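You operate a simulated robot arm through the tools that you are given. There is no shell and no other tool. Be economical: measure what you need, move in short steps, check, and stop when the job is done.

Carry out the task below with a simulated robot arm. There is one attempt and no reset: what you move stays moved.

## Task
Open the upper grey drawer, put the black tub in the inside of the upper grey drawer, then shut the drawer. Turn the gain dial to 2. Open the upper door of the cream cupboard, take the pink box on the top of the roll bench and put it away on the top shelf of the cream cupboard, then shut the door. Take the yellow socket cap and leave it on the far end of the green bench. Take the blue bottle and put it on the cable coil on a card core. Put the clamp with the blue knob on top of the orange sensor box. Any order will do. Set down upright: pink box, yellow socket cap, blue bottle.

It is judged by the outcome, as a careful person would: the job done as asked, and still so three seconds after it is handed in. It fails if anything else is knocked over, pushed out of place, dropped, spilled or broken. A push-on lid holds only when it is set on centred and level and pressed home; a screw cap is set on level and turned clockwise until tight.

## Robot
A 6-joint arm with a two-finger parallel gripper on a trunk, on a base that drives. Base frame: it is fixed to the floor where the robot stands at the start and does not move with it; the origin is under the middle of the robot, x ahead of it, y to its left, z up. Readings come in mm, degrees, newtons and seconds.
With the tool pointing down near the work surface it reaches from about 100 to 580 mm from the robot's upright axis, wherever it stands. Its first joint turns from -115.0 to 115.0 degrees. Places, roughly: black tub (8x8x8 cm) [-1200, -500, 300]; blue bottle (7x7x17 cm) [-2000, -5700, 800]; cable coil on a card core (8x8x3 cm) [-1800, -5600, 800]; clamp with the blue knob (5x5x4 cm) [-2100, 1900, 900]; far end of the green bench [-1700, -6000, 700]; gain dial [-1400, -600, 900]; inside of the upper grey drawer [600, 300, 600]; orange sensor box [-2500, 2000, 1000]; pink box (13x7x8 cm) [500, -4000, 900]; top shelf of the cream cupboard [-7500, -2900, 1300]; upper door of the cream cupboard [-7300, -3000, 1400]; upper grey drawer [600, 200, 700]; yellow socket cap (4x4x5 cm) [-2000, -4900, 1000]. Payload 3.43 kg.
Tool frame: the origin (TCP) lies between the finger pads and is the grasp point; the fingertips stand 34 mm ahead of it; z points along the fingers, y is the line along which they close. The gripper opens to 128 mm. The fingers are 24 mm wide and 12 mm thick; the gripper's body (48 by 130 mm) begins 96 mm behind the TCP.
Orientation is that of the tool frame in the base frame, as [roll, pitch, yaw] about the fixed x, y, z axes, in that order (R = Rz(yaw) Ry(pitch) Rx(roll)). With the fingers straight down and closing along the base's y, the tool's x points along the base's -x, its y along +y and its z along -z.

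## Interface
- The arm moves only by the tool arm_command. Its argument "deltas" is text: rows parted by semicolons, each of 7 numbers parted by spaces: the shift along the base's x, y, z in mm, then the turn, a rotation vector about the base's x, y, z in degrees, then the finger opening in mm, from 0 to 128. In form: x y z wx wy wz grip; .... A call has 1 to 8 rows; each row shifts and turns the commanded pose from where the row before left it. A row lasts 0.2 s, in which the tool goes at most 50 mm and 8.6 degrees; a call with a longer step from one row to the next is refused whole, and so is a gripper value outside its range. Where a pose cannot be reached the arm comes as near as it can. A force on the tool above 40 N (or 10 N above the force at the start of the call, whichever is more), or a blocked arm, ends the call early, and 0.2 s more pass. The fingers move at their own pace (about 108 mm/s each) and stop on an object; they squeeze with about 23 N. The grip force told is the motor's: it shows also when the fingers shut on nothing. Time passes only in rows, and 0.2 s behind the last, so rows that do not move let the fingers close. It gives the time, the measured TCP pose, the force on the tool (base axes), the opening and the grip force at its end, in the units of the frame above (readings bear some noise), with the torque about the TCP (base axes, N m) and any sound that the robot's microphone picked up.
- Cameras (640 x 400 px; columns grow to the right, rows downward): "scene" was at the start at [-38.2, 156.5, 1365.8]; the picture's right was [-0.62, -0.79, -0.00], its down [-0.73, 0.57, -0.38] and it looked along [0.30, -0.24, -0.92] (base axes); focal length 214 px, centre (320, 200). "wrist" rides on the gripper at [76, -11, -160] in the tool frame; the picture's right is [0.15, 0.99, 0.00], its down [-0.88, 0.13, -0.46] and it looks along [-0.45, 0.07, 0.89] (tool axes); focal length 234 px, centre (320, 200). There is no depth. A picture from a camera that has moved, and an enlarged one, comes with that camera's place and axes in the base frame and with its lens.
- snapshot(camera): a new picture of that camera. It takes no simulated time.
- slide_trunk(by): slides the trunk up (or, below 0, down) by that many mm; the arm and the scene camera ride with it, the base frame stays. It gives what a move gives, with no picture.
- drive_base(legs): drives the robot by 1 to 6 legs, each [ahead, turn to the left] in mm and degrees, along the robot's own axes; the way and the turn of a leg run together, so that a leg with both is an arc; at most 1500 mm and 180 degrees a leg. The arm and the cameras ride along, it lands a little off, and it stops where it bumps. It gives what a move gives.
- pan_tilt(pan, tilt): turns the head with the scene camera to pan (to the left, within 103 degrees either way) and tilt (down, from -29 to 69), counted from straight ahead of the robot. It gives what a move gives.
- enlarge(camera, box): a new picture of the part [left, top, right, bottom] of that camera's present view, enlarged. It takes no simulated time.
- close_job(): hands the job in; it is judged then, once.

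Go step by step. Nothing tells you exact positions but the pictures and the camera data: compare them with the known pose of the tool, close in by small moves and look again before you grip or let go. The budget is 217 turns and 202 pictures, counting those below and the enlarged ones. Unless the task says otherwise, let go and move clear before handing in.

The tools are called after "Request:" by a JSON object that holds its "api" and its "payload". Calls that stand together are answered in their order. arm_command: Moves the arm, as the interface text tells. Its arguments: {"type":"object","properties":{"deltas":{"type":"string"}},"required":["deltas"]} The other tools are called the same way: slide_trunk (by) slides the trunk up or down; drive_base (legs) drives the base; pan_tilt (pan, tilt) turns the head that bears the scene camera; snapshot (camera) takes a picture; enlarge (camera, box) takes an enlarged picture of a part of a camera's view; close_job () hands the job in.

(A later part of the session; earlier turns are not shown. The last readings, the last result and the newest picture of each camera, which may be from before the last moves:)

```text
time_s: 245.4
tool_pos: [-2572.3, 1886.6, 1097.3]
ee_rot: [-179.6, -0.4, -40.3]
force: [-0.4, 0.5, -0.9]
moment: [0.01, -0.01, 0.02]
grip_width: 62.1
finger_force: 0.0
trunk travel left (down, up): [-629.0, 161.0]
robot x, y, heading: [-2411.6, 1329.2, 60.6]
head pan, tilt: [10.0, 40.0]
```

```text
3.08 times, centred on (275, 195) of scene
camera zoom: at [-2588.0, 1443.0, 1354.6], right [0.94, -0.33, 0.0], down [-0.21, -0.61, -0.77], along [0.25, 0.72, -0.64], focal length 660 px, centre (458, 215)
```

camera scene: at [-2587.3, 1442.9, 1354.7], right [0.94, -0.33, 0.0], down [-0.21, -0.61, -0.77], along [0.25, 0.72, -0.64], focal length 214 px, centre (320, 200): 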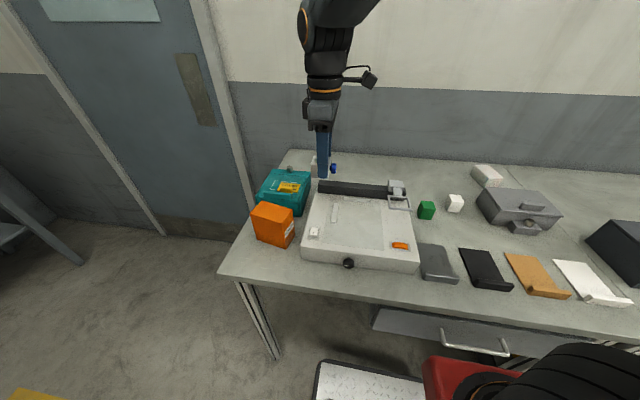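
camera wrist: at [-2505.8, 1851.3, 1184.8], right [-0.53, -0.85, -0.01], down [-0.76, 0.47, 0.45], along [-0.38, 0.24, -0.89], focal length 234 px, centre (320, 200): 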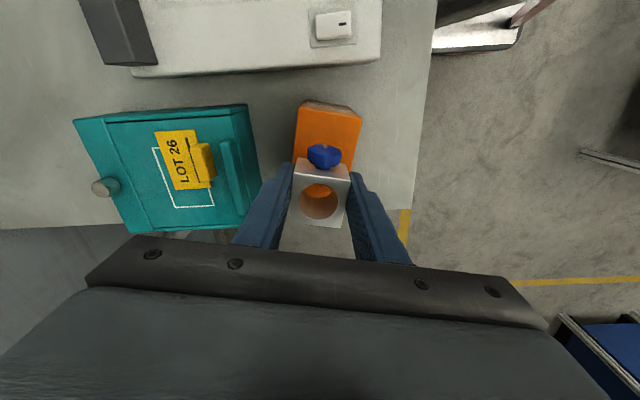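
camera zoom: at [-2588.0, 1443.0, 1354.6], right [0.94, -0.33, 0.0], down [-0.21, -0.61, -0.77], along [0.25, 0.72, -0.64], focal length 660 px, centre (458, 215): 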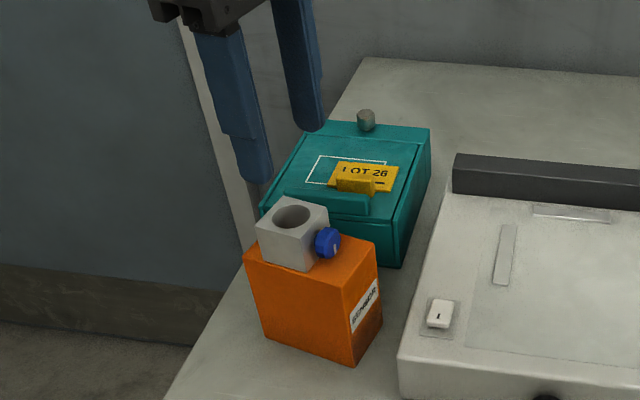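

The clamp is properly on the orange box. Now tuck the arm, back into the aisle and look for the way towards the cupboard at (-7300, -3000).

Request:
{"api": "arm_command", "payload": {"deltas": "37 -18 0 0 0 -7.8 62;37 -18 0 0 0 -7.8 62;37 -18 0 0 0 -7.8 62;37 -18 0 0 0 -7.8 62;37 -18 0 0 0 -7.8 62"}}

Request:
{"api": "arm_command", "payload": {"deltas": "37 -18 0 0 0 -7.8 62;37 -18 0 0 0 -7.8 62;37 -18 0 0 0 -7.8 62;37 -18 0 0 0 -7.8 62;37 -18 0 0 0 -7.8 62"}}

Request:
{"api": "drive_base", "payload": {"legs": [[-300, 0], [0, 90]]}}

Request:
{"api": "pan_tilt", "payload": {"pan": 55, "tilt": 20}}

Request:
{"api": "snapshot", "payload": {"camera": "scene"}}

Request:
{"api": "pan_tilt", "payload": {"pan": -15, "tilt": 20}}

Request:
{"api": "snapshot", "payload": {"camera": "scene"}}

```text
time_s: 246.6
tool_pos: [-2387.2, 1795.7, 1097.7]
ee_rot: [-179.5, -0.3, -79.6]
force: [-0.1, 0.4, 0.4]
moment: [-0.02, -0.06, 0.0]
grip_width: 62.0
finger_force: 0.0
trunk travel left (down, up): [-629.0, 161.0]
robot x, y, heading: [-2414.2, 1329.2, 60.5]
head pan, tilt: [10.0, 40.0]
```

```text
time_s: 247.8
tool_pos: [-2201.7, 1703.6, 1099.6]
ee_rot: [-179.6, -0.3, -118.6]
force: [-0.1, 0.4, 0.5]
moment: [-0.01, -0.01, 0.01]
grip_width: 62.0
finger_force: 0.1
trunk travel left (down, up): [-629.0, 161.0]
robot x, y, heading: [-2410.5, 1330.7, 60.5]
head pan, tilt: [10.0, 40.0]
```

```text
time_s: 253.6
tool_pos: [-2927.7, 1281.1, 1099.2]
ee_rot: [-179.6, -0.3, -29.5]
force: [-0.4, 0.3, -0.4]
moment: [0.0, 0.0, 0.03]
grip_width: 62.0
finger_force: 0.0
trunk travel left (down, up): [-629.0, 161.0]
robot x, y, heading: [-2558.0, 1065.9, 149.7]
head pan, tilt: [10.0, 40.0]
```

```text
time_s: 254.7
tool_pos: [-2928.3, 1282.1, 1098.6]
ee_rot: [-179.6, -0.3, -29.5]
force: [-0.4, -0.2, 0.2]
moment: [-0.03, 0.0, 0.02]
grip_width: 61.9
finger_force: 0.0
trunk travel left (down, up): [-629.0, 161.0]
robot x, y, heading: [-2559.2, 1063.3, 149.7]
head pan, tilt: [55.0, 20.0]
```

```text
106 pictures are left
camera scene: at [-2683.7, 822.0, 1386.0], right [-0.42, 0.91, 0.0], down [0.31, 0.14, -0.94], along [-0.85, -0.39, -0.34], focal length 214 px, centre (320, 200)
```

scene: 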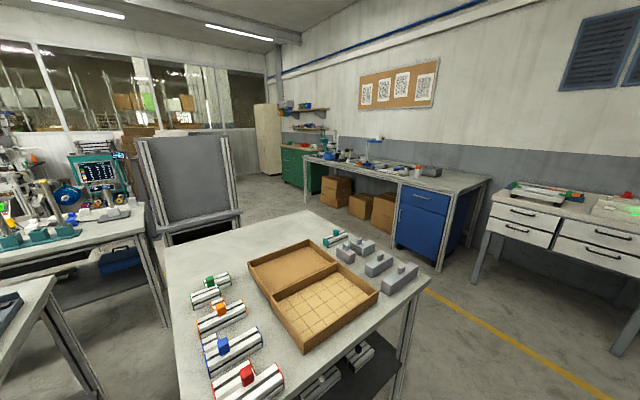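

```text
time_s: 256.1
tool_pos: [-2926.8, 1282.5, 1098.1]
ee_rot: [-179.7, -0.2, -29.5]
force: [0.1, 0.5, 0.2]
moment: [0.03, -0.01, 0.01]
grip_width: 61.9
finger_force: 0.0
trunk travel left (down, up): [-629.0, 161.0]
robot x, y, heading: [-2555.4, 1067.2, 149.5]
head pan, tilt: [-15.0, 20.0]
```

```text
105 pictures are left
camera scene: at [-2664.5, 927.0, 1386.1], right [0.71, 0.7, 0.0], down [0.24, -0.24, -0.94], along [-0.66, 0.67, -0.34], focal length 214 px, centre (320, 200)
```

scene: 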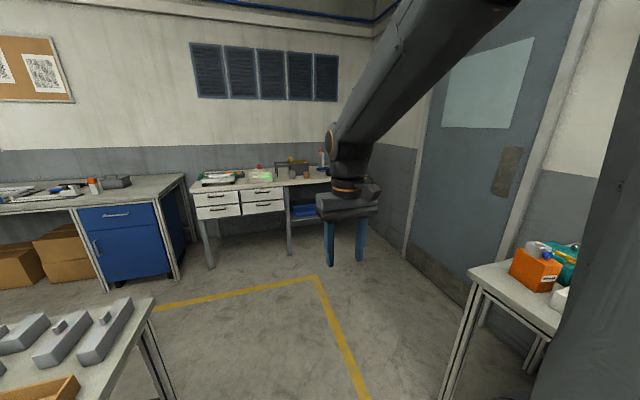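

The cream cupboard is visible far away down a corridor along the west wall (between s≈-3470 and -4450). I'll drive to that corridor, turn into it and look.

Request:
{"api": "drive_base", "payload": {"legs": [[0, 1.7], [1200, 0], [0, 90]]}}

Request:
{"api": "pan_tilt", "payload": {"pan": 15, "tilt": 18}}

Request:
{"api": "snapshot", "payload": {"camera": "scene"}}

```text
time_s: 266.4
tool_pos: [-3803.6, 1265.2, 1098.4]
ee_rot: [-179.5, -0.3, 62.9]
force: [-0.1, 0.2, -0.3]
moment: [-0.02, 0.01, -0.01]
grip_width: 61.8
finger_force: 0.0
trunk travel left (down, up): [-629.0, 161.0]
robot x, y, heading: [-3603.1, 1644.7, -118.0]
head pan, tilt: [-15.0, 20.0]
```

```text
time_s: 267.4
tool_pos: [-3803.8, 1265.9, 1098.6]
ee_rot: [-179.7, -0.3, 62.8]
force: [0.5, 0.3, 0.2]
moment: [0.02, 0.04, -0.02]
grip_width: 62.0
finger_force: 0.1
trunk travel left (down, up): [-629.0, 161.0]
robot x, y, heading: [-3603.8, 1644.1, -117.9]
head pan, tilt: [15.0, 18.0]
```

```text
104 pictures are left
camera scene: at [-3422.2, 1519.0, 1389.3], right [-0.97, 0.22, 0.0], down [0.07, 0.3, -0.95], along [-0.21, -0.93, -0.31], focal length 214 px, centre (320, 200)
```

scene: 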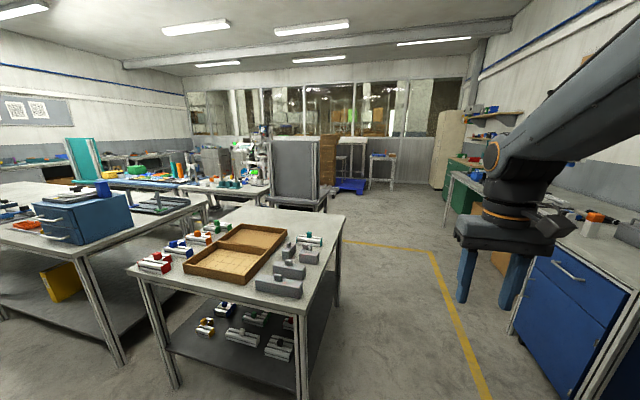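

The corridor is clear. Drive about 4.9 m along it and look again.

Request:
{"api": "drive_base", "payload": {"legs": [[0, -0.7], [1500, 0], [1500, 0], [1500, 0], [400, 0]]}}

Request:
{"api": "pan_tilt", "payload": {"pan": -25, "tilt": 12}}

Request:
{"api": "snapshot", "payload": {"camera": "scene"}}

```text
time_s: 291.2
tool_pos: [-6255.4, -2958.5, 1098.3]
ee_rot: [-179.6, -0.3, 61.0]
force: [0.3, -0.1, 0.8]
moment: [-0.03, -0.02, 0.01]
grip_width: 61.9
finger_force: 0.1
trunk travel left (down, up): [-629.0, 161.0]
robot x, y, heading: [-6043.0, -2591.4, -119.9]
head pan, tilt: [15.0, 18.0]
```

```text
time_s: 292.3
tool_pos: [-6253.8, -2958.4, 1099.4]
ee_rot: [-179.6, -0.2, 60.9]
force: [0.2, 0.0, 0.3]
moment: [-0.03, 0.01, 0.0]
grip_width: 62.0
finger_force: 0.1
trunk travel left (down, up): [-629.0, 161.0]
robot x, y, heading: [-6043.2, -2586.6, -120.0]
head pan, tilt: [-25.0, 12.0]
```

```text
103 pictures are left
camera scene: at [-5916.7, -2681.3, 1399.1], right [-0.57, 0.82, 0.0], down [0.17, 0.12, -0.98], along [-0.8, -0.56, -0.21], focal length 214 px, centre (320, 200)
```

scene: 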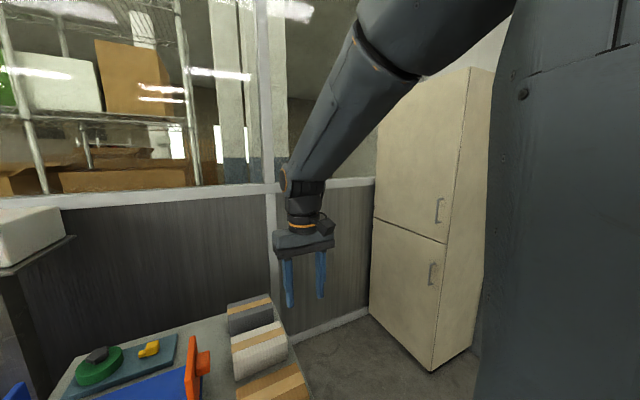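

The cupboard front is at s≈-5060, n from -5886 to -6462, with hinges on its far (left) side and the upper handle near n≈-5946, z≈1086. Check what stands to my right before moving in.

Request:
{"api": "pan_tilt", "payload": {"pan": -85, "tilt": 35}}

Request:
{"api": "snapshot", "payload": {"camera": "scene"}}

Request:
{"api": "pan_tilt", "payload": {"pan": 30, "tilt": 35}}

Request:
{"api": "snapshot", "payload": {"camera": "scene"}}

```text
time_s: 293.6
tool_pos: [-6254.0, -2957.5, 1098.7]
ee_rot: [-179.6, -0.4, 60.9]
force: [-0.3, 0.1, -0.8]
moment: [-0.02, -0.04, -0.02]
grip_width: 61.9
finger_force: 0.2
trunk travel left (down, up): [-629.0, 161.0]
robot x, y, heading: [-6042.1, -2585.6, -119.9]
head pan, tilt: [-85.0, 35.0]
```

```text
102 pictures are left
camera scene: at [-5920.2, -2590.6, 1362.2], right [0.42, 0.91, 0.0], down [0.52, -0.24, -0.82], along [-0.74, 0.35, -0.57], focal length 214 px, centre (320, 200)
```

scene: 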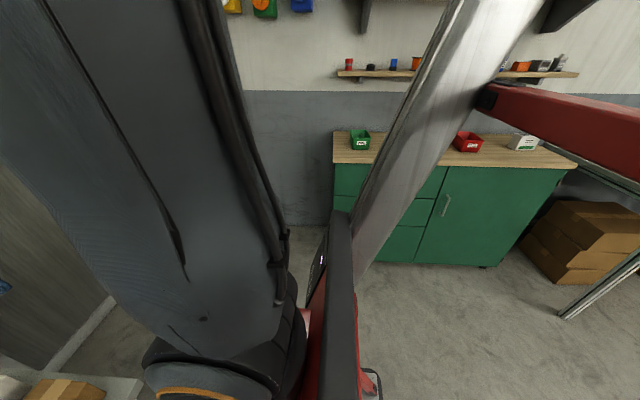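

```text
time_s: 295.5
tool_pos: [-6254.7, -2958.0, 1100.0]
ee_rot: [-179.6, -0.4, 60.9]
force: [-0.2, 0.2, 0.6]
moment: [-0.02, -0.03, -0.03]
grip_width: 61.9
finger_force: 0.1
trunk travel left (down, up): [-629.0, 161.0]
robot x, y, heading: [-6042.3, -2587.0, -120.0]
head pan, tilt: [30.0, 35.0]
```

```text
101 pictures are left
camera scene: at [-5840.4, -2715.8, 1362.2], right [-1.0, 0.0, 0.0], down [0.0, 0.57, -0.82], along [0.0, -0.82, -0.57], focal length 214 px, centre (320, 200)
```

scene: 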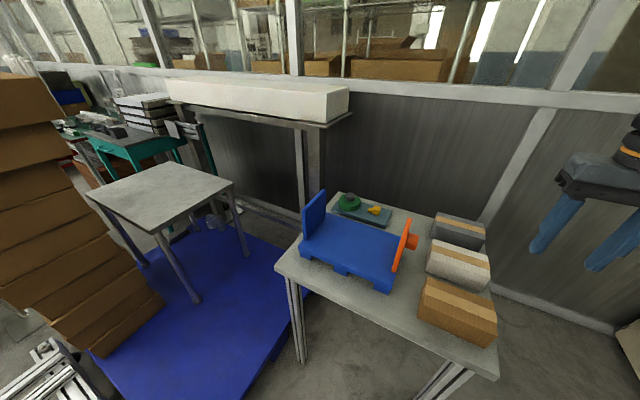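

Open floor lies between the table (corner at n≈-5500, s≈-4080) and the cabinets (s≈-5040). I'll back up, skirt the table corner and stand facing the cupboard wall at n≈-5430, s≈-4500.

Request:
{"api": "drive_base", "payload": {"legs": [[-100, 0], [0, -48.7], [566, 0], [0, -39.9]]}}

Request:
{"api": "pan_tilt", "payload": {"pan": 35, "tilt": 15}}

Request:
{"api": "snapshot", "payload": {"camera": "scene"}}

```text
time_s: 303.6
tool_pos: [-6933.9, -2412.8, 1099.2]
ee_rot: [-179.7, -0.2, -27.4]
force: [0.2, 0.5, -0.5]
moment: [0.03, -0.01, -0.04]
grip_width: 62.1
finger_force: 0.1
trunk travel left (down, up): [-629.0, 161.0]
robot x, y, heading: [-6556.0, -2615.9, 151.8]
head pan, tilt: [30.0, 35.0]
```

```text
time_s: 304.4
tool_pos: [-6933.5, -2412.2, 1098.5]
ee_rot: [-179.6, -0.3, -27.5]
force: [0.1, 0.4, 0.3]
moment: [0.0, 0.02, -0.04]
grip_width: 61.9
finger_force: 0.2
trunk travel left (down, up): [-629.0, 161.0]
robot x, y, heading: [-6554.8, -2618.5, 151.5]
head pan, tilt: [35.0, 15.0]
```

```text
100 pictures are left
camera scene: at [-6682.7, -2833.1, 1394.1], right [-0.12, 0.99, 0.0], down [0.26, 0.03, -0.97], along [-0.96, -0.11, -0.26], focal length 214 px, centre (320, 200)
```

scene: 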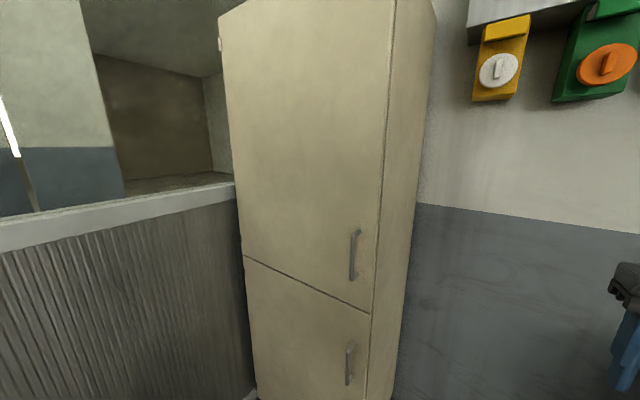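

The handle triangulates to about (-7219, -2802, 1096). I'll turn 40° left so it is straight ahead, then pitch the tool up to horizontal in-plane.

Request:
{"api": "drive_base", "payload": {"legs": [[0, 40]]}}

Request:
{"api": "arm_command", "payload": {"deltas": "-15.2 -3.1 0 -1.63 8.02 0 70;-15.2 -3.1 0 -1.63 8.02 0 70;-15.2 -3.1 0 -1.63 8.02 0 70;-15.2 -3.1 0 -1.63 8.02 0 70;-15.2 -3.1 0 -1.63 8.02 0 70;-15.2 -3.1 0 -1.63 8.02 0 70"}}

Request:
{"api": "arm_command", "payload": {"deltas": "-15.2 -3.1 0 -1.63 8.02 0 70;-15.2 -3.1 0 -1.63 8.02 0 70;-15.2 -3.1 0 -1.63 8.02 0 70;-15.2 -3.1 0 -1.63 8.02 0 70;-15.2 -3.1 0 -1.63 8.02 0 70;0 0 0 0 0 0 70"}}

Request:
{"api": "pan_tilt", "payload": {"pan": 0, "tilt": 25}}

Request:
{"api": "snapshot", "payload": {"camera": "scene"}}

Request:
{"api": "snapshot", "payload": {"camera": "wrist"}}

```text
time_s: 306.7
tool_pos: [-6975.2, -2699.4, 1099.2]
ee_rot: [-179.6, -0.3, 12.1]
force: [-0.8, 0.0, -0.1]
moment: [-0.02, 0.04, -0.02]
grip_width: 61.9
finger_force: 0.0
trunk travel left (down, up): [-629.0, 161.0]
robot x, y, heading: [-6557.5, -2614.4, -168.6]
head pan, tilt: [35.0, 15.0]
```

```text
time_s: 308.1
tool_pos: [-7062.1, -2720.9, 1099.5]
ee_rot: [-179.6, 46.4, 12.4]
force: [-0.8, -0.3, 0.2]
moment: [0.01, -0.02, 0.0]
grip_width: 70.1
finger_force: 0.1
out of reach, approached as far as the arm can: row 6
trunk travel left (down, up): [-629.0, 161.0]
robot x, y, heading: [-6554.3, -2616.0, -168.9]
head pan, tilt: [35.0, 15.0]
```

```text
time_s: 309.5
tool_pos: [-7170.6, -2742.5, 1110.7]
ee_rot: [-110.0, 89.3, 81.0]
force: [-0.8, 0.9, 0.7]
moment: [0.01, 0.0, -0.01]
grip_width: 70.0
finger_force: 0.0
out of reach, approached as far as the arm can: row 1, 2, 3
trunk travel left (down, up): [-629.0, 161.0]
robot x, y, heading: [-6554.3, -2616.2, -169.0]
head pan, tilt: [35.0, 15.0]
```

```text
time_s: 310.5
tool_pos: [-7170.8, -2742.4, 1111.8]
ee_rot: [-116.1, 89.2, 75.0]
force: [-1.0, -0.2, -0.1]
moment: [-0.02, 0.02, 0.02]
grip_width: 69.9
finger_force: 0.0
trunk travel left (down, up): [-629.0, 161.0]
robot x, y, heading: [-6558.7, -2615.5, -168.7]
head pan, tilt: [0.0, 25.0]
```

```text
99 pictures are left
camera scene: at [-6542.7, -2813.8, 1378.0], right [-0.2, 0.98, 0.0], down [0.41, 0.08, -0.91], along [-0.89, -0.18, -0.42], focal length 214 px, centre (320, 200)
```

scene: 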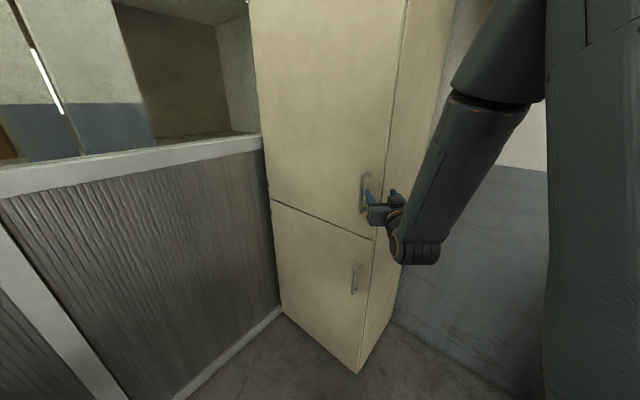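

```text
98 pictures are left
camera wrist: at [-7015.2, -2699.6, 1036.0], right [0.19, -0.97, -0.16], down [0.47, -0.05, 0.88], along [-0.86, -0.24, 0.45], focal length 234 px, centre (320, 200)
```

wrist: 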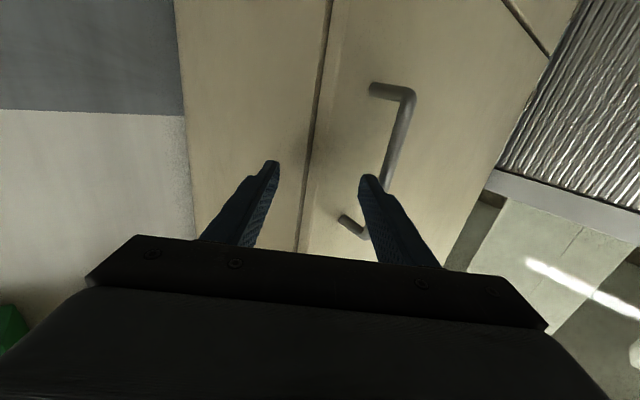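

The bar is about 38 mm ahead and 53 mm left of the TCP. Back off, shift left, narrow the fingers and look again.

Request:
{"api": "arm_command", "payload": {"deltas": "40 8 -8 0 0 0 60;30 6 -7 0 0 0 45;5 -26 0 0 0 0 45;5 -26 0 0 0 0 45;0 0 0 0 0 0 45"}}

Request:
{"api": "snapshot", "payload": {"camera": "wrist"}}

Request:
{"api": "enlarge", "payload": {"camera": "scene", "box": [320, 140, 440, 260]}}

```text
time_s: 311.7
tool_pos: [-7146.3, -2794.4, 1092.1]
ee_rot: [-116.2, 89.3, 74.9]
force: [0.1, -0.1, 0.0]
moment: [0.07, 0.02, 0.0]
grip_width: 45.3
finger_force: 0.1
out of reach, approached as far as the arm can: row 1, 2
trunk travel left (down, up): [-629.0, 161.0]
robot x, y, heading: [-6559.1, -2615.6, -168.9]
head pan, tilt: [0.0, 25.0]
```

```text
97 pictures are left
camera wrist: at [-6990.1, -2751.2, 1017.9], right [0.19, -0.97, -0.16], down [0.47, -0.05, 0.88], along [-0.86, -0.24, 0.45], focal length 234 px, centre (320, 200)
```

wrist: 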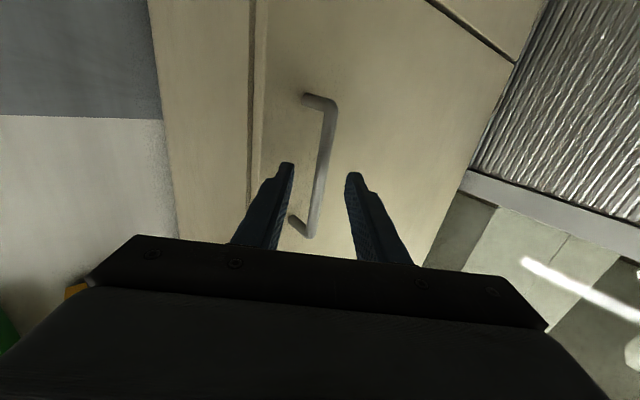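

```text
3.33 times, centred on (380, 200) of scene
camera zoom: at [-6542.7, -2813.7, 1378.0], right [-0.19, 0.98, 0.0], down [0.41, 0.08, -0.91], along [-0.89, -0.18, -0.42], focal length 715 px, centre (120, 200)
```

zoom: 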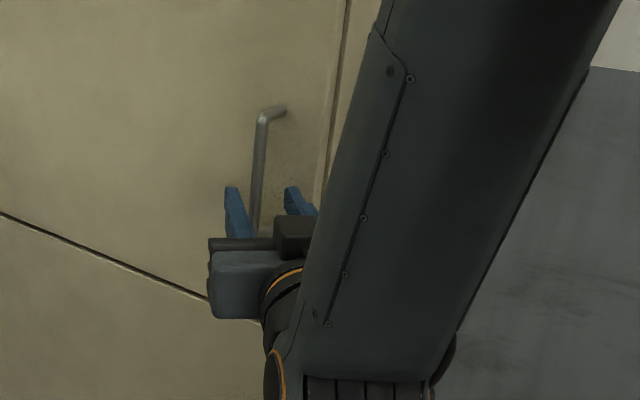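

The bar is centred between the fingers. Advance 33 mm and close.

Request:
{"api": "arm_command", "payload": {"deltas": "-10.8 -2.2 0 0 0 0 40;-10.8 -2.2 0 0 0 0 40;-10.8 -2.2 0 0 0 0 40;0 0 0 0 0 0 40;0 0 0 0 0 0 10;0 0 0 0 0 0 0;0 0 0 0 0 0 0"}}

Request:
{"api": "snapshot", "payload": {"camera": "wrist"}}

```text
time_s: 313.3
tool_pos: [-7178.6, -2800.1, 1092.7]
ee_rot: [-116.7, 89.3, 74.4]
force: [-2.0, -3.1, 0.0]
moment: [-0.97, -0.25, 0.05]
grip_width: 11.7
finger_force: 44.8
trunk travel left (down, up): [-629.0, 161.0]
robot x, y, heading: [-6557.1, -2617.4, -168.9]
head pan, tilt: [0.0, 25.0]
```

```text
95 pictures are left
camera wrist: at [-7022.3, -2757.6, 1017.5], right [0.19, -0.97, -0.16], down [0.47, -0.05, 0.88], along [-0.86, -0.24, 0.45], focal length 234 px, centre (320, 200)
```

wrist: 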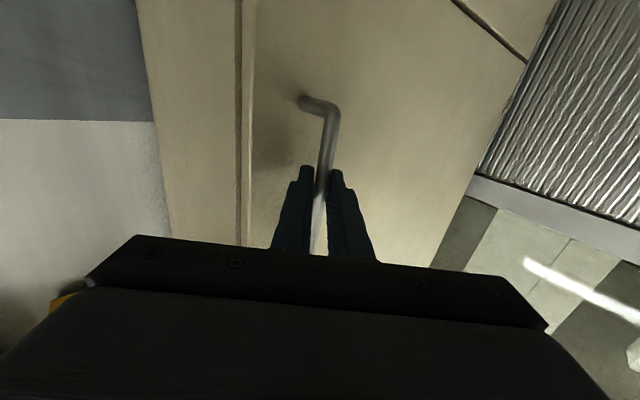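

The handle is gripped (11.7 mm). Pull it outward along the door's arc by about 110 mm with the arm.

Request:
{"api": "arm_command", "payload": {"deltas": "18.8 -10.5 0 0 0 0 0;18.5 -11.2 0 0 0 0 0;18.2 -12 0 0 0 0 0;18 -13 0 0 0 0 0;17.5 -13.7 0 0 0 0 0"}}

Request:
{"api": "snapshot", "payload": {"camera": "scene"}}

```text
time_s: 314.5
tool_pos: [-7094.7, -2864.7, 1093.1]
ee_rot: [-105.4, 89.4, 85.3]
force: [12.3, 14.1, 17.7]
moment: [-0.88, 0.2, -0.3]
grip_width: 11.7
finger_force: 44.6
out of reach, approached as far as the arm can: row 4, 5
trunk travel left (down, up): [-629.0, 161.0]
robot x, y, heading: [-6555.8, -2615.6, -169.0]
head pan, tilt: [0.0, 25.0]
```

```text
94 pictures are left
camera scene: at [-6541.6, -2812.5, 1378.4], right [-0.19, 0.98, 0.0], down [0.41, 0.08, -0.91], along [-0.89, -0.17, -0.42], focal length 214 px, centre (320, 200)
```

scene: 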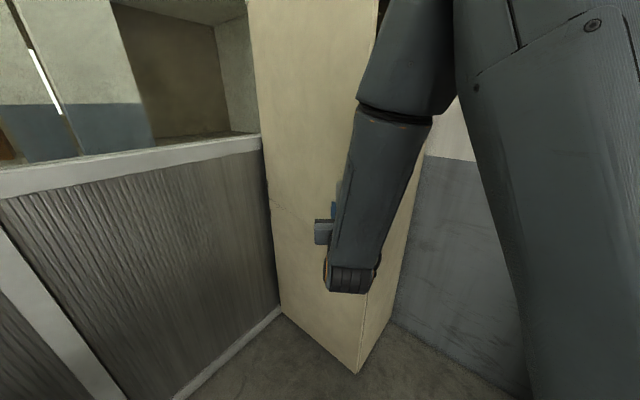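

The door has swung about 10°. Release the bar with a small opening, back the base off, and look at the gap.

Request:
{"api": "arm_command", "payload": {"deltas": "0 0 0 0 0 0 26;0 0 0 0 0 0 28;0 0 0 0 0 0 28"}}

Request:
{"api": "drive_base", "payload": {"legs": [[-150, 0]]}}

Request:
{"api": "snapshot", "payload": {"camera": "scene"}}

Request:
{"api": "snapshot", "payload": {"camera": "wrist"}}

```text
time_s: 315.3
tool_pos: [-7096.0, -2867.6, 1090.3]
ee_rot: [-116.6, 89.3, 74.3]
force: [-0.5, -0.1, -0.2]
moment: [0.02, -0.03, 0.04]
grip_width: 28.2
finger_force: 0.1
trunk travel left (down, up): [-629.0, 161.0]
robot x, y, heading: [-6553.1, -2616.5, -168.8]
head pan, tilt: [0.0, 25.0]
```

```text
time_s: 316.7
tool_pos: [-6949.4, -2837.4, 1091.6]
ee_rot: [-115.9, 89.3, 75.2]
force: [-0.2, 0.8, 0.5]
moment: [0.01, -0.03, 0.0]
grip_width: 28.0
finger_force: 0.1
trunk travel left (down, up): [-629.0, 161.0]
robot x, y, heading: [-6412.5, -2586.4, -168.7]
head pan, tilt: [0.0, 25.0]
```

```text
93 pictures are left
camera scene: at [-6397.1, -2784.9, 1377.9], right [-0.19, 0.98, 0.0], down [0.41, 0.08, -0.91], along [-0.89, -0.18, -0.42], focal length 214 px, centre (320, 200)
```

scene: 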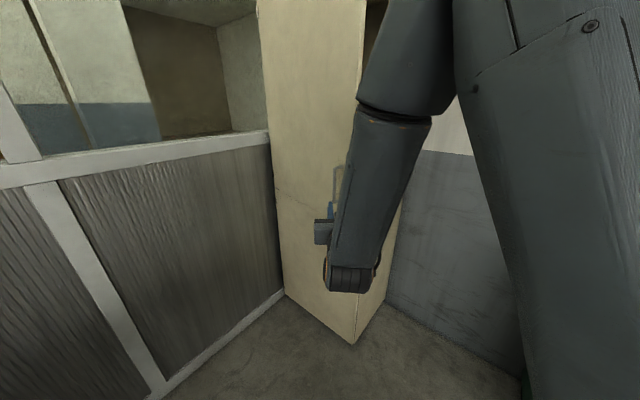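

```text
92 pictures are left
camera wrist: at [-6794.0, -2796.2, 1016.0], right [0.19, -0.97, -0.16], down [0.47, -0.05, 0.88], along [-0.86, -0.24, 0.45], focal length 234 px, centre (320, 200)
```

wrist: 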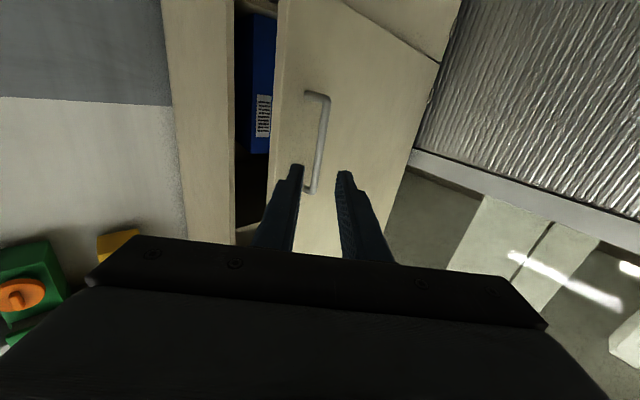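

The door is ajar and stays. I'll close the fingers, yaw the tool 20° left, move right of the gap and line up to insert behind the door's free edge.

Request:
{"api": "arm_command", "payload": {"deltas": "-12.5 37 0 0 0 5 0;-12.5 37 0 0 0 5 0;-12.5 37 0 0 0 5 0;-12.5 37 0 0 0 5 0;0 0 0 0 0 0 0"}}

Request:
{"api": "snapshot", "payload": {"camera": "wrist"}}

Request:
{"api": "snapshot", "payload": {"camera": "scene"}}

```text
time_s: 317.9
tool_pos: [-7016.5, -2699.6, 1090.1]
ee_rot: [-115.3, 89.3, 95.8]
force: [0.2, -0.4, -0.8]
moment: [-0.01, 0.02, 0.02]
grip_width: 0.0
finger_force: 22.9
out of reach, approached as far as the arm can: row 1
trunk travel left (down, up): [-629.0, 161.0]
robot x, y, heading: [-6411.1, -2586.0, -168.8]
head pan, tilt: [0.0, 25.0]
```

```text
91 pictures are left
camera wrist: at [-6883.0, -2606.5, 1015.0], right [0.51, -0.85, -0.16], down [0.46, 0.11, 0.88], along [-0.73, -0.52, 0.45], focal length 234 px, centre (320, 200)
```

wrist: 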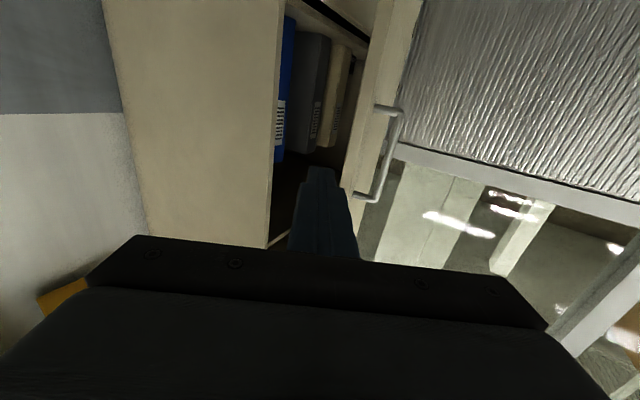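

```text
90 pictures are left
camera scene: at [-6397.0, -2784.9, 1378.0], right [-0.19, 0.98, 0.0], down [0.41, 0.08, -0.91], along [-0.89, -0.18, -0.42], focal length 214 px, centre (320, 200)
```

scene: 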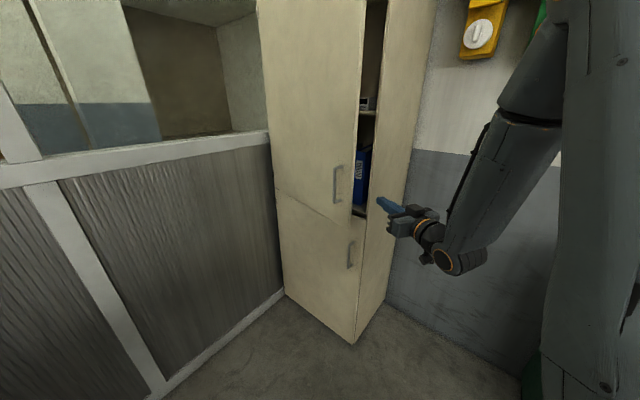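

The fingertips point into the gap. Insert about 160 mm.

Request:
{"api": "arm_command", "payload": {"deltas": "-34 -20.5 0 0 0 0 0;-34 -20.5 0 0 0 0 0;-34 -20.5 0 0 0 0 0;-35 -21 0 0 0 0 0;0 0 0 0 0 0 0"}}

Request:
{"api": "snapshot", "payload": {"camera": "wrist"}}

```text
time_s: 319.1
tool_pos: [-7154.2, -2780.2, 1089.4]
ee_rot: [-117.0, 89.3, 94.1]
force: [0.8, 0.3, 0.7]
moment: [0.0, -0.01, 0.02]
grip_width: 0.0
finger_force: 22.9
trunk travel left (down, up): [-629.0, 161.0]
robot x, y, heading: [-6412.6, -2588.0, -168.7]
head pan, tilt: [0.0, 25.0]
```

```text
89 pictures are left
camera wrist: at [-7021.4, -2687.6, 1014.1], right [0.51, -0.85, -0.16], down [0.46, 0.11, 0.88], along [-0.73, -0.52, 0.45], focal length 234 px, centre (320, 200)
```

wrist: 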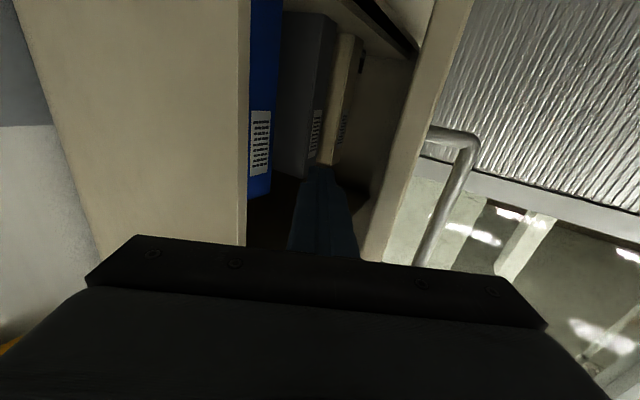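

Inside behind the door. Sweep it open along its arc.

Request:
{"api": "arm_command", "payload": {"deltas": "30.1 -22.1 0 0 0 0 0;28.7 -24.7 0 0 0 0 0;27.2 -27.4 0 0 0 0 0;25.8 -30 0 0 0 0 0;24.4 -32.6 0 0 0 0 0;22.9 -35.3 0 0 0 0 0;0 0 0 0 0 0 0"}}

Request:
{"api": "snapshot", "payload": {"camera": "wrist"}}

Request:
{"api": "snapshot", "payload": {"camera": "scene"}}

```text
time_s: 320.7
tool_pos: [-6992.3, -2951.9, 1089.0]
ee_rot: [-115.1, 89.3, 95.9]
force: [0.2, 0.5, 0.1]
moment: [0.01, 0.0, 0.01]
grip_width: 0.0
finger_force: 22.9
trunk travel left (down, up): [-629.0, 161.0]
robot x, y, heading: [-6409.9, -2584.8, -168.9]
head pan, tilt: [0.0, 25.0]
```

```text
88 pictures are left
camera wrist: at [-6859.9, -2859.1, 1013.8], right [0.51, -0.85, -0.16], down [0.46, 0.11, 0.88], along [-0.73, -0.52, 0.45], focal length 234 px, centre (320, 200)
```

wrist: 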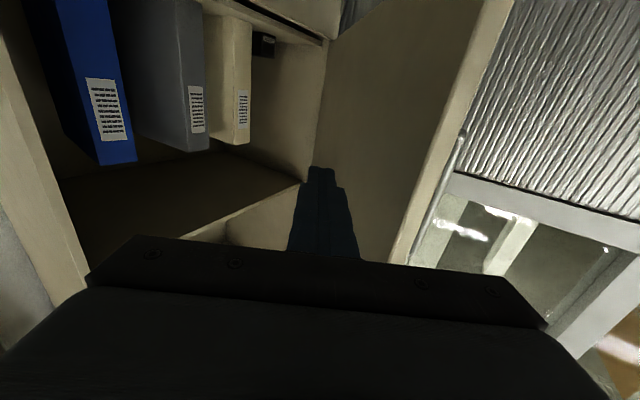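

```text
87 pictures are left
camera scene: at [-6397.1, -2784.9, 1378.0], right [-0.19, 0.98, 0.0], down [0.41, 0.08, -0.91], along [-0.89, -0.18, -0.42], focal length 214 px, centre (320, 200)
```

scene: 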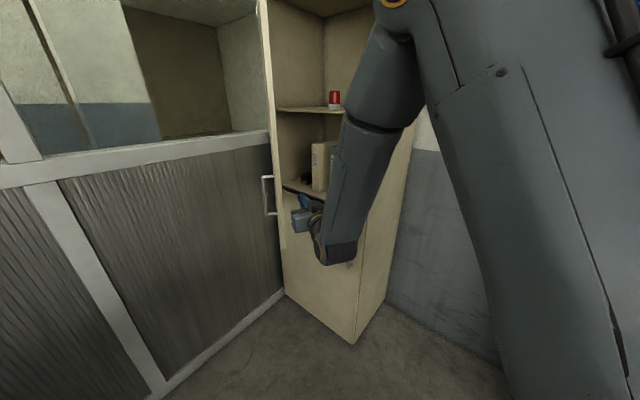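

The door is at about 40°. Continue pushing it further left.

Request:
{"api": "arm_command", "payload": {"deltas": "4 -42 0 0 0 0 0;2 -42 0 0 0 0 0;0 -42 0 0 0 0 0;-2 -42 0 0 0 0 0;-4 -42 0 0 0 0 0;-8 -42 0 0 0 0 0;-12 -42 0 0 0 0 0;0 0 0 0 0 0 0"}}

Request:
{"api": "snapshot", "payload": {"camera": "scene"}}

```text
time_s: 322.5
tool_pos: [-7012.1, -3247.5, 1089.1]
ee_rot: [-116.7, 89.3, 94.4]
force: [-0.2, 0.6, 0.2]
moment: [-0.02, 0.02, -0.01]
grip_width: 0.1
finger_force: 23.1
trunk travel left (down, up): [-629.0, 161.0]
robot x, y, heading: [-6407.1, -2582.6, -169.0]
head pan, tilt: [0.0, 25.0]
```

```text
86 pictures are left
camera scene: at [-6397.0, -2784.9, 1378.0], right [-0.19, 0.98, 0.0], down [0.41, 0.08, -0.91], along [-0.89, -0.18, -0.42], focal length 214 px, centre (320, 200)
```

scene: 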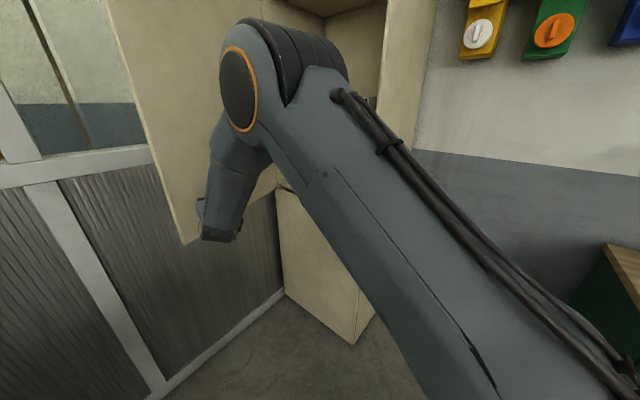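

The door is at about 60°, wide enough. Nudge it a little more, then withdraw along the same path and tilt the tool to 45° for transport.

Request:
{"api": "arm_command", "payload": {"deltas": "-15 -30 0 0 0 0 0;-15 -30 0 0 0 0 0;15 35 0 0 0 0 0;17 38 0 0 0 0 0;10 42 0 0 0 0 0;5 42 0 0 0 0 0;2 42 0 0 0 0 0;0 42 0 0 0 0 0"}}

Request:
{"api": "arm_command", "payload": {"deltas": "0 42 0 0 0 0 0;0 42 0 0 0 0 0;0 42 0 0 0 0 0;0 42 0 0 0 0 0;10 20 0 1.6 -7 -4 0;10 10 0 1.6 -7 -4 0;10 0 0 1.6 -7 -4 0;10 0 0 1.6 -7 -4 0"}}

Request:
{"api": "snapshot", "payload": {"camera": "scene"}}

```text
time_s: 324.3
tool_pos: [-6993.2, -3065.2, 1089.5]
ee_rot: [-112.4, 89.4, 98.5]
force: [0.6, -0.7, -0.3]
moment: [0.01, 0.03, -0.06]
grip_width: 0.0
finger_force: 23.5
trunk travel left (down, up): [-629.0, 161.0]
robot x, y, heading: [-6409.2, -2586.4, -168.5]
head pan, tilt: [0.0, 25.0]
```

```text
time_s: 326.1
tool_pos: [-6953.8, -2868.4, 1090.8]
ee_rot: [171.3, 61.1, 6.1]
force: [-0.1, 0.0, 0.5]
moment: [-0.01, 0.03, 0.07]
grip_width: 0.0
finger_force: 22.9
trunk travel left (down, up): [-629.0, 161.0]
robot x, y, heading: [-6407.1, -2585.8, -169.0]
head pan, tilt: [0.0, 25.0]
```

```text
85 pictures are left
camera scene: at [-6397.4, -2784.9, 1377.9], right [-0.19, 0.98, 0.0], down [0.41, 0.08, -0.91], along [-0.89, -0.18, -0.42], focal length 214 px, centre (320, 200)
```

scene: 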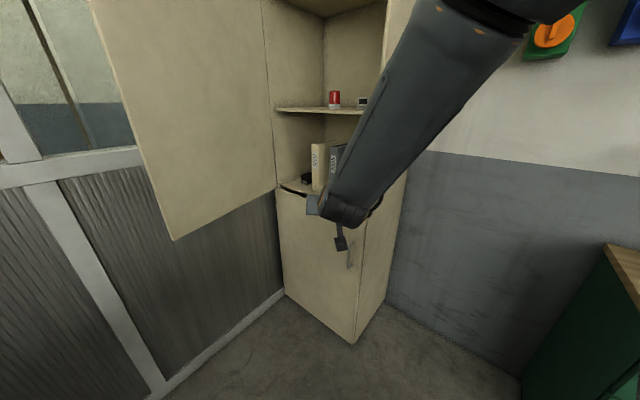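

The door is open about 65–70° and the top shelf (z≈1335) has free space on its left. Now back out and look across the room for a path to the pink box.

Request:
{"api": "drive_base", "payload": {"legs": [[-450, 0], [0, 140]]}}

Request:
{"api": "pan_tilt", "payload": {"pan": 0, "tilt": 15}}

Request:
{"api": "snapshot", "payload": {"camera": "scene"}}

```text
time_s: 334.6
tool_pos: [-5374.6, -2620.4, 1090.1]
ee_rot: [171.3, 61.2, 147.4]
force: [0.3, -0.6, -0.4]
moment: [0.0, -0.01, 0.0]
grip_width: 0.0
finger_force: 23.0
trunk travel left (down, up): [-629.0, 161.0]
robot x, y, heading: [-5974.9, -2502.4, -27.5]
head pan, tilt: [0.0, 25.0]
```

```text
time_s: 335.3
tool_pos: [-5372.9, -2619.5, 1090.8]
ee_rot: [171.3, 61.3, 147.3]
force: [0.5, 0.4, -0.6]
moment: [-0.02, -0.02, 0.02]
grip_width: 0.3
finger_force: 22.8
trunk travel left (down, up): [-629.0, 161.0]
robot x, y, heading: [-5976.3, -2501.9, -27.5]
head pan, tilt: [0.0, 15.0]
```

```text
84 pictures are left
camera scene: at [-5864.9, -2342.3, 1394.1], right [-0.46, -0.89, 0.0], down [-0.23, 0.12, -0.97], along [0.86, -0.45, -0.26], focal length 214 px, centre (320, 200)
```

scene: 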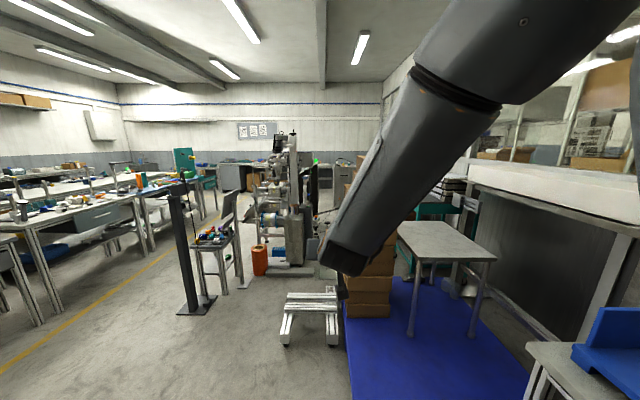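

There's a clear aisle along the yellow line at n≈-3050 heading east. I'll tidy the arm pose, then drive to and along it.

Request:
{"api": "arm_command", "payload": {"deltas": "-31.5 20.3 0 1.3 3.9 -1.9 60;-31.5 20.3 0 1.3 3.9 -1.9 100;-31.5 20.3 0 1.3 3.9 -1.9 100;-31.5 20.3 0 1.3 3.9 -1.9 100"}}

Request:
{"api": "drive_base", "payload": {"legs": [[0, 71], [1060, 0], [1000, 0], [0, -72], [1400, 0]]}}

Request:
{"api": "snapshot", "payload": {"camera": "scene"}}

```text
time_s: 336.3
tool_pos: [-5499.1, -2538.4, 1091.6]
ee_rot: [178.4, 45.2, 145.6]
force: [0.5, 0.6, -0.8]
moment: [-0.02, 0.01, -0.06]
grip_width: 100.0
finger_force: 0.1
trunk travel left (down, up): [-629.0, 161.0]
robot x, y, heading: [-5974.4, -2502.6, -27.8]
head pan, tilt: [0.0, 15.0]
```

```text
time_s: 359.3
tool_pos: [-2761.8, -1736.8, 1090.8]
ee_rot: [178.4, 45.3, 145.8]
force: [-0.2, 0.0, 0.8]
moment: [0.05, 0.03, 0.01]
grip_width: 100.2
finger_force: 0.2
trunk travel left (down, up): [-629.0, 161.0]
robot x, y, heading: [-3238.0, -1700.8, -27.1]
head pan, tilt: [0.0, 15.0]
```

```text
83 pictures are left
camera scene: at [-3128.6, -1542.8, 1394.2], right [-0.46, -0.89, 0.0], down [-0.23, 0.12, -0.97], along [0.86, -0.44, -0.26], focal length 214 px, centre (320, 200)
```

scene: 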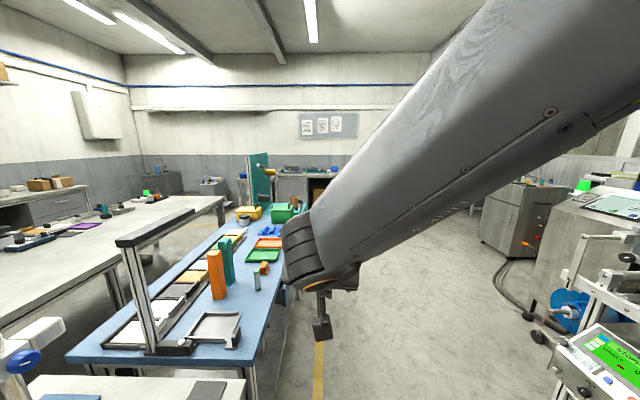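

Clear ahead. Continue 2.9 m east.

Request:
{"api": "drive_base", "payload": {"legs": [[0, -1.5], [1500, 0], [1400, 0]]}}

Request:
{"api": "pan_tilt", "payload": {"pan": 20, "tilt": 20}}

Request:
{"api": "snapshot", "payload": {"camera": "scene"}}

```text
time_s: 373.6
tool_pos: [-198.9, -3103.7, 1090.9]
ee_rot: [178.4, 45.4, 145.2]
force: [0.0, -0.3, 0.3]
moment: [0.01, -0.03, 0.01]
grip_width: 100.1
finger_force: 0.0
trunk travel left (down, up): [-629.0, 161.0]
robot x, y, heading: [-676.2, -3065.5, -27.8]
head pan, tilt: [0.0, 15.0]
```

```text
time_s: 374.5
tool_pos: [-198.8, -3103.4, 1090.9]
ee_rot: [178.5, 45.3, 145.3]
force: [-0.6, -0.4, 0.5]
moment: [0.02, 0.02, -0.02]
grip_width: 100.0
finger_force: 0.0
trunk travel left (down, up): [-629.0, 161.0]
robot x, y, heading: [-677.2, -3063.0, -27.6]
head pan, tilt: [20.0, 20.0]
```

```text
82 pictures are left
camera scene: at [-555.2, -2874.7, 1386.1], right [-0.14, -0.99, 0.0], down [-0.34, 0.05, -0.94], along [0.93, -0.13, -0.34], focal length 214 px, centre (320, 200)
```

scene: 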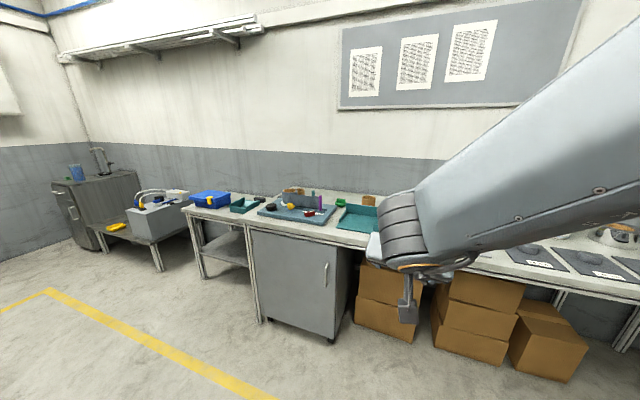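

The roll bench stands along the far wall; the pink box should be further right behind my arm. Pan right.

Request:
{"api": "pan_tilt", "payload": {"pan": -45, "tilt": 25}}

Request:
{"api": "snapshot", "payload": {"camera": "scene"}}

```text
time_s: 375.8
tool_pos: [-199.8, -3103.9, 1091.7]
ee_rot: [178.5, 45.3, 145.4]
force: [0.4, 1.1, 0.2]
moment: [0.02, 0.0, -0.02]
grip_width: 99.8
finger_force: 0.0
trunk travel left (down, up): [-629.0, 161.0]
robot x, y, heading: [-671.8, -3064.1, -27.5]
head pan, tilt: [-45.0, 25.0]
```

```text
81 pictures are left
camera scene: at [-620.1, -2950.0, 1378.0], right [-0.95, -0.3, 0.0], down [-0.13, 0.4, -0.91], along [0.27, -0.87, -0.42], focal length 214 px, centre (320, 200)
```

scene: 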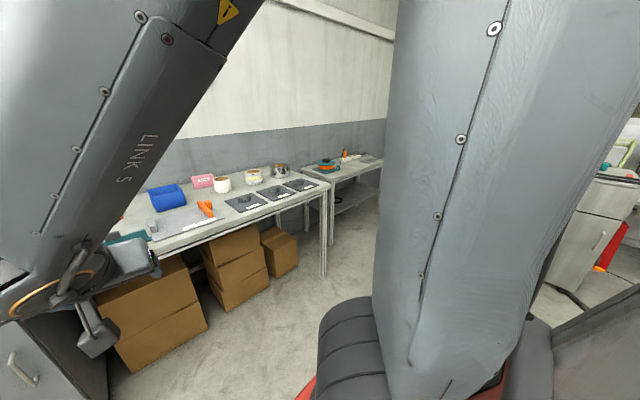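

The pink box is at about (530, -4018). Drive nearer, square to the bench.

Request:
{"api": "drive_base", "payload": {"legs": [[0, -23.8], [640, 0], [0, 22.8]]}}

Request:
{"api": "pan_tilt", "payload": {"pan": -10, "tilt": 35}}

Request:
{"api": "snapshot", "payload": {"camera": "scene"}}

Request:
{"api": "snapshot", "payload": {"camera": "wrist"}}

```text
time_s: 381.9
tool_pos: [207.6, -3606.9, 1091.0]
ee_rot: [178.5, 45.3, 145.4]
force: [0.3, 0.1, 0.1]
moment: [-0.01, 0.01, 0.0]
grip_width: 100.0
finger_force: 0.0
trunk travel left (down, up): [-629.0, 161.0]
robot x, y, heading: [-270.0, -3566.8, -27.4]
head pan, tilt: [-45.0, 25.0]
```

```text
time_s: 382.9
tool_pos: [207.6, -3605.7, 1091.7]
ee_rot: [178.4, 45.3, 145.4]
force: [0.8, 0.8, -0.2]
moment: [0.0, 0.02, 0.0]
grip_width: 100.0
finger_force: 0.1
trunk travel left (down, up): [-629.0, 161.0]
robot x, y, heading: [-269.7, -3569.4, -27.7]
head pan, tilt: [-10.0, 35.0]
```

```text
80 pictures are left
camera scene: at [-171.3, -3419.6, 1362.2], right [-0.61, -0.79, 0.0], down [-0.45, 0.35, -0.82], along [0.65, -0.5, -0.57], focal length 214 px, centre (320, 200)
```

scene: 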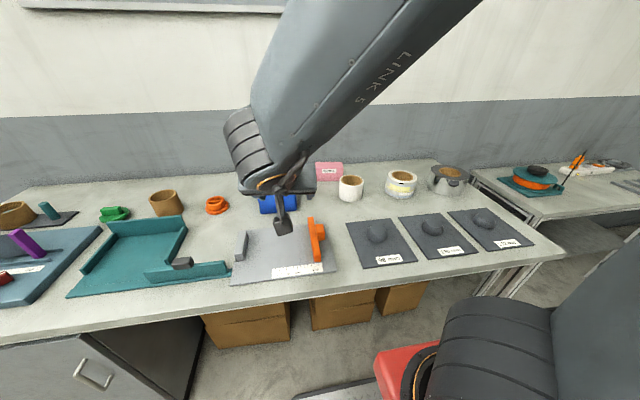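

```text
79 pictures are left
camera wrist: at [62.4, -3524.1, 1149.3], right [0.46, 0.88, -0.08], down [0.31, -0.07, 0.95], along [0.83, -0.46, -0.3], focal length 234 px, centre (320, 200)
```

wrist: 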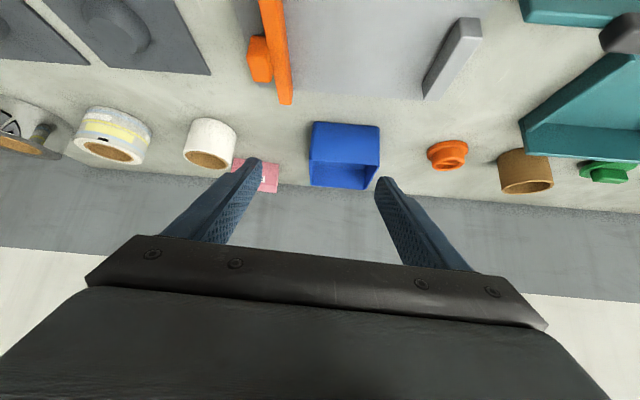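

The box stands near the wall with its long side facing me, so I must grip front-to-back with the tool tilted sideways. I'll raise the trunk, slide the base partly under the bench (cartons start at s≈2030), and swing the tool sideways above the box.

Request:
{"api": "slide_trunk", "payload": {"by": 70}}

Request:
{"api": "drive_base", "payload": {"legs": [[0, -0.9], [235, 0]]}}

Request:
{"api": "arm_command", "payload": {"deltas": "8 -22 -3 0 0 8 128;8 -22 -3 0 0 8 128;8 -22 -3 0 0 8 128;8 -22 -3 0 0 8 128;8 -22 -3 0 0 8 128;8 -22 -3 0 0 8 128"}}

Request:
{"api": "arm_command", "payload": {"deltas": "8 -22 -3 0 0 8 128;8 -22 -3 0 0 8 128;8 -22 -3 0 0 8 128;8 -22 -3 0 0 8 128;8 -22 -3 0 0 8 128;8 -22 -3 0 0 8 128"}}

Request:
{"api": "snapshot", "payload": {"camera": "wrist"}}

Request:
{"api": "snapshot", "payload": {"camera": "scene"}}

```text
time_s: 384.0
tool_pos: [206.0, -3605.9, 1160.6]
ee_rot: [178.4, 45.3, 145.3]
force: [0.4, 0.6, 0.3]
moment: [-0.01, -0.03, 0.0]
grip_width: 99.7
finger_force: 0.1
trunk travel left (down, up): [-699.0, 91.0]
robot x, y, heading: [-268.8, -3568.9, -27.6]
head pan, tilt: [-10.0, 35.0]
```

```text
time_s: 386.1
tool_pos: [413.8, -3725.8, 1162.1]
ee_rot: [178.5, 45.4, 144.5]
force: [-0.1, 0.1, 0.3]
moment: [-0.04, -0.03, 0.03]
grip_width: 99.8
finger_force: 0.1
trunk travel left (down, up): [-699.0, 91.0]
robot x, y, heading: [-63.7, -3679.5, -28.5]
head pan, tilt: [-10.0, 35.0]
```

```text
time_s: 387.5
tool_pos: [455.5, -3849.2, 1142.1]
ee_rot: [178.6, 44.0, -170.4]
force: [-1.3, 0.1, 0.2]
moment: [-0.04, -0.02, -0.03]
grip_width: 128.0
finger_force: 0.0
out of reach, approached as far as the arm can: row 3
trunk travel left (down, up): [-699.0, 91.0]
robot x, y, heading: [-60.2, -3680.9, -28.6]
head pan, tilt: [-10.0, 35.0]
```

```text
time_s: 388.9
tool_pos: [503.3, -3981.4, 1124.6]
ee_rot: [178.6, 44.1, -122.3]
force: [0.2, -0.1, -0.4]
moment: [-0.07, -0.03, -0.04]
grip_width: 127.9
finger_force: 0.0
trunk travel left (down, up): [-699.0, 91.0]
robot x, y, heading: [-63.3, -3686.6, -28.5]
head pan, tilt: [-10.0, 35.0]
```

```text
78 pictures are left
camera wrist: at [429.3, -4128.6, 1185.0], right [-0.9, 0.43, -0.08], down [0.07, 0.33, 0.94], along [0.43, 0.84, -0.32], focal length 234 px, centre (320, 200)
```

wrist: 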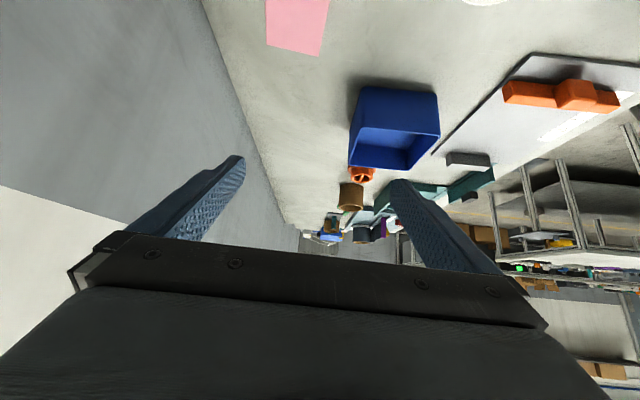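

```text
77 pictures are left
camera scene: at [21.6, -3524.3, 1432.2], right [-0.62, -0.78, 0.0], down [-0.45, 0.36, -0.82], along [0.64, -0.51, -0.57], focal length 214 px, centre (320, 200)
```

scene: 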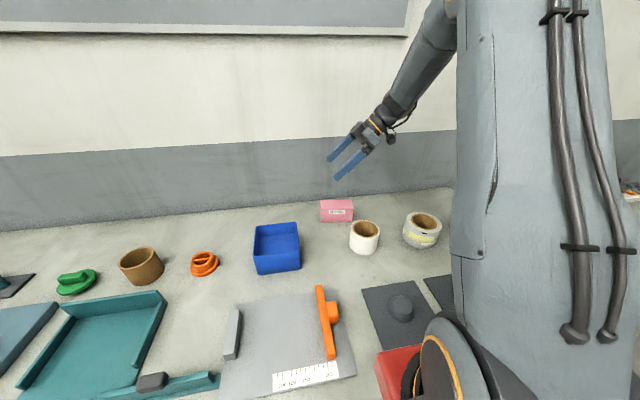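

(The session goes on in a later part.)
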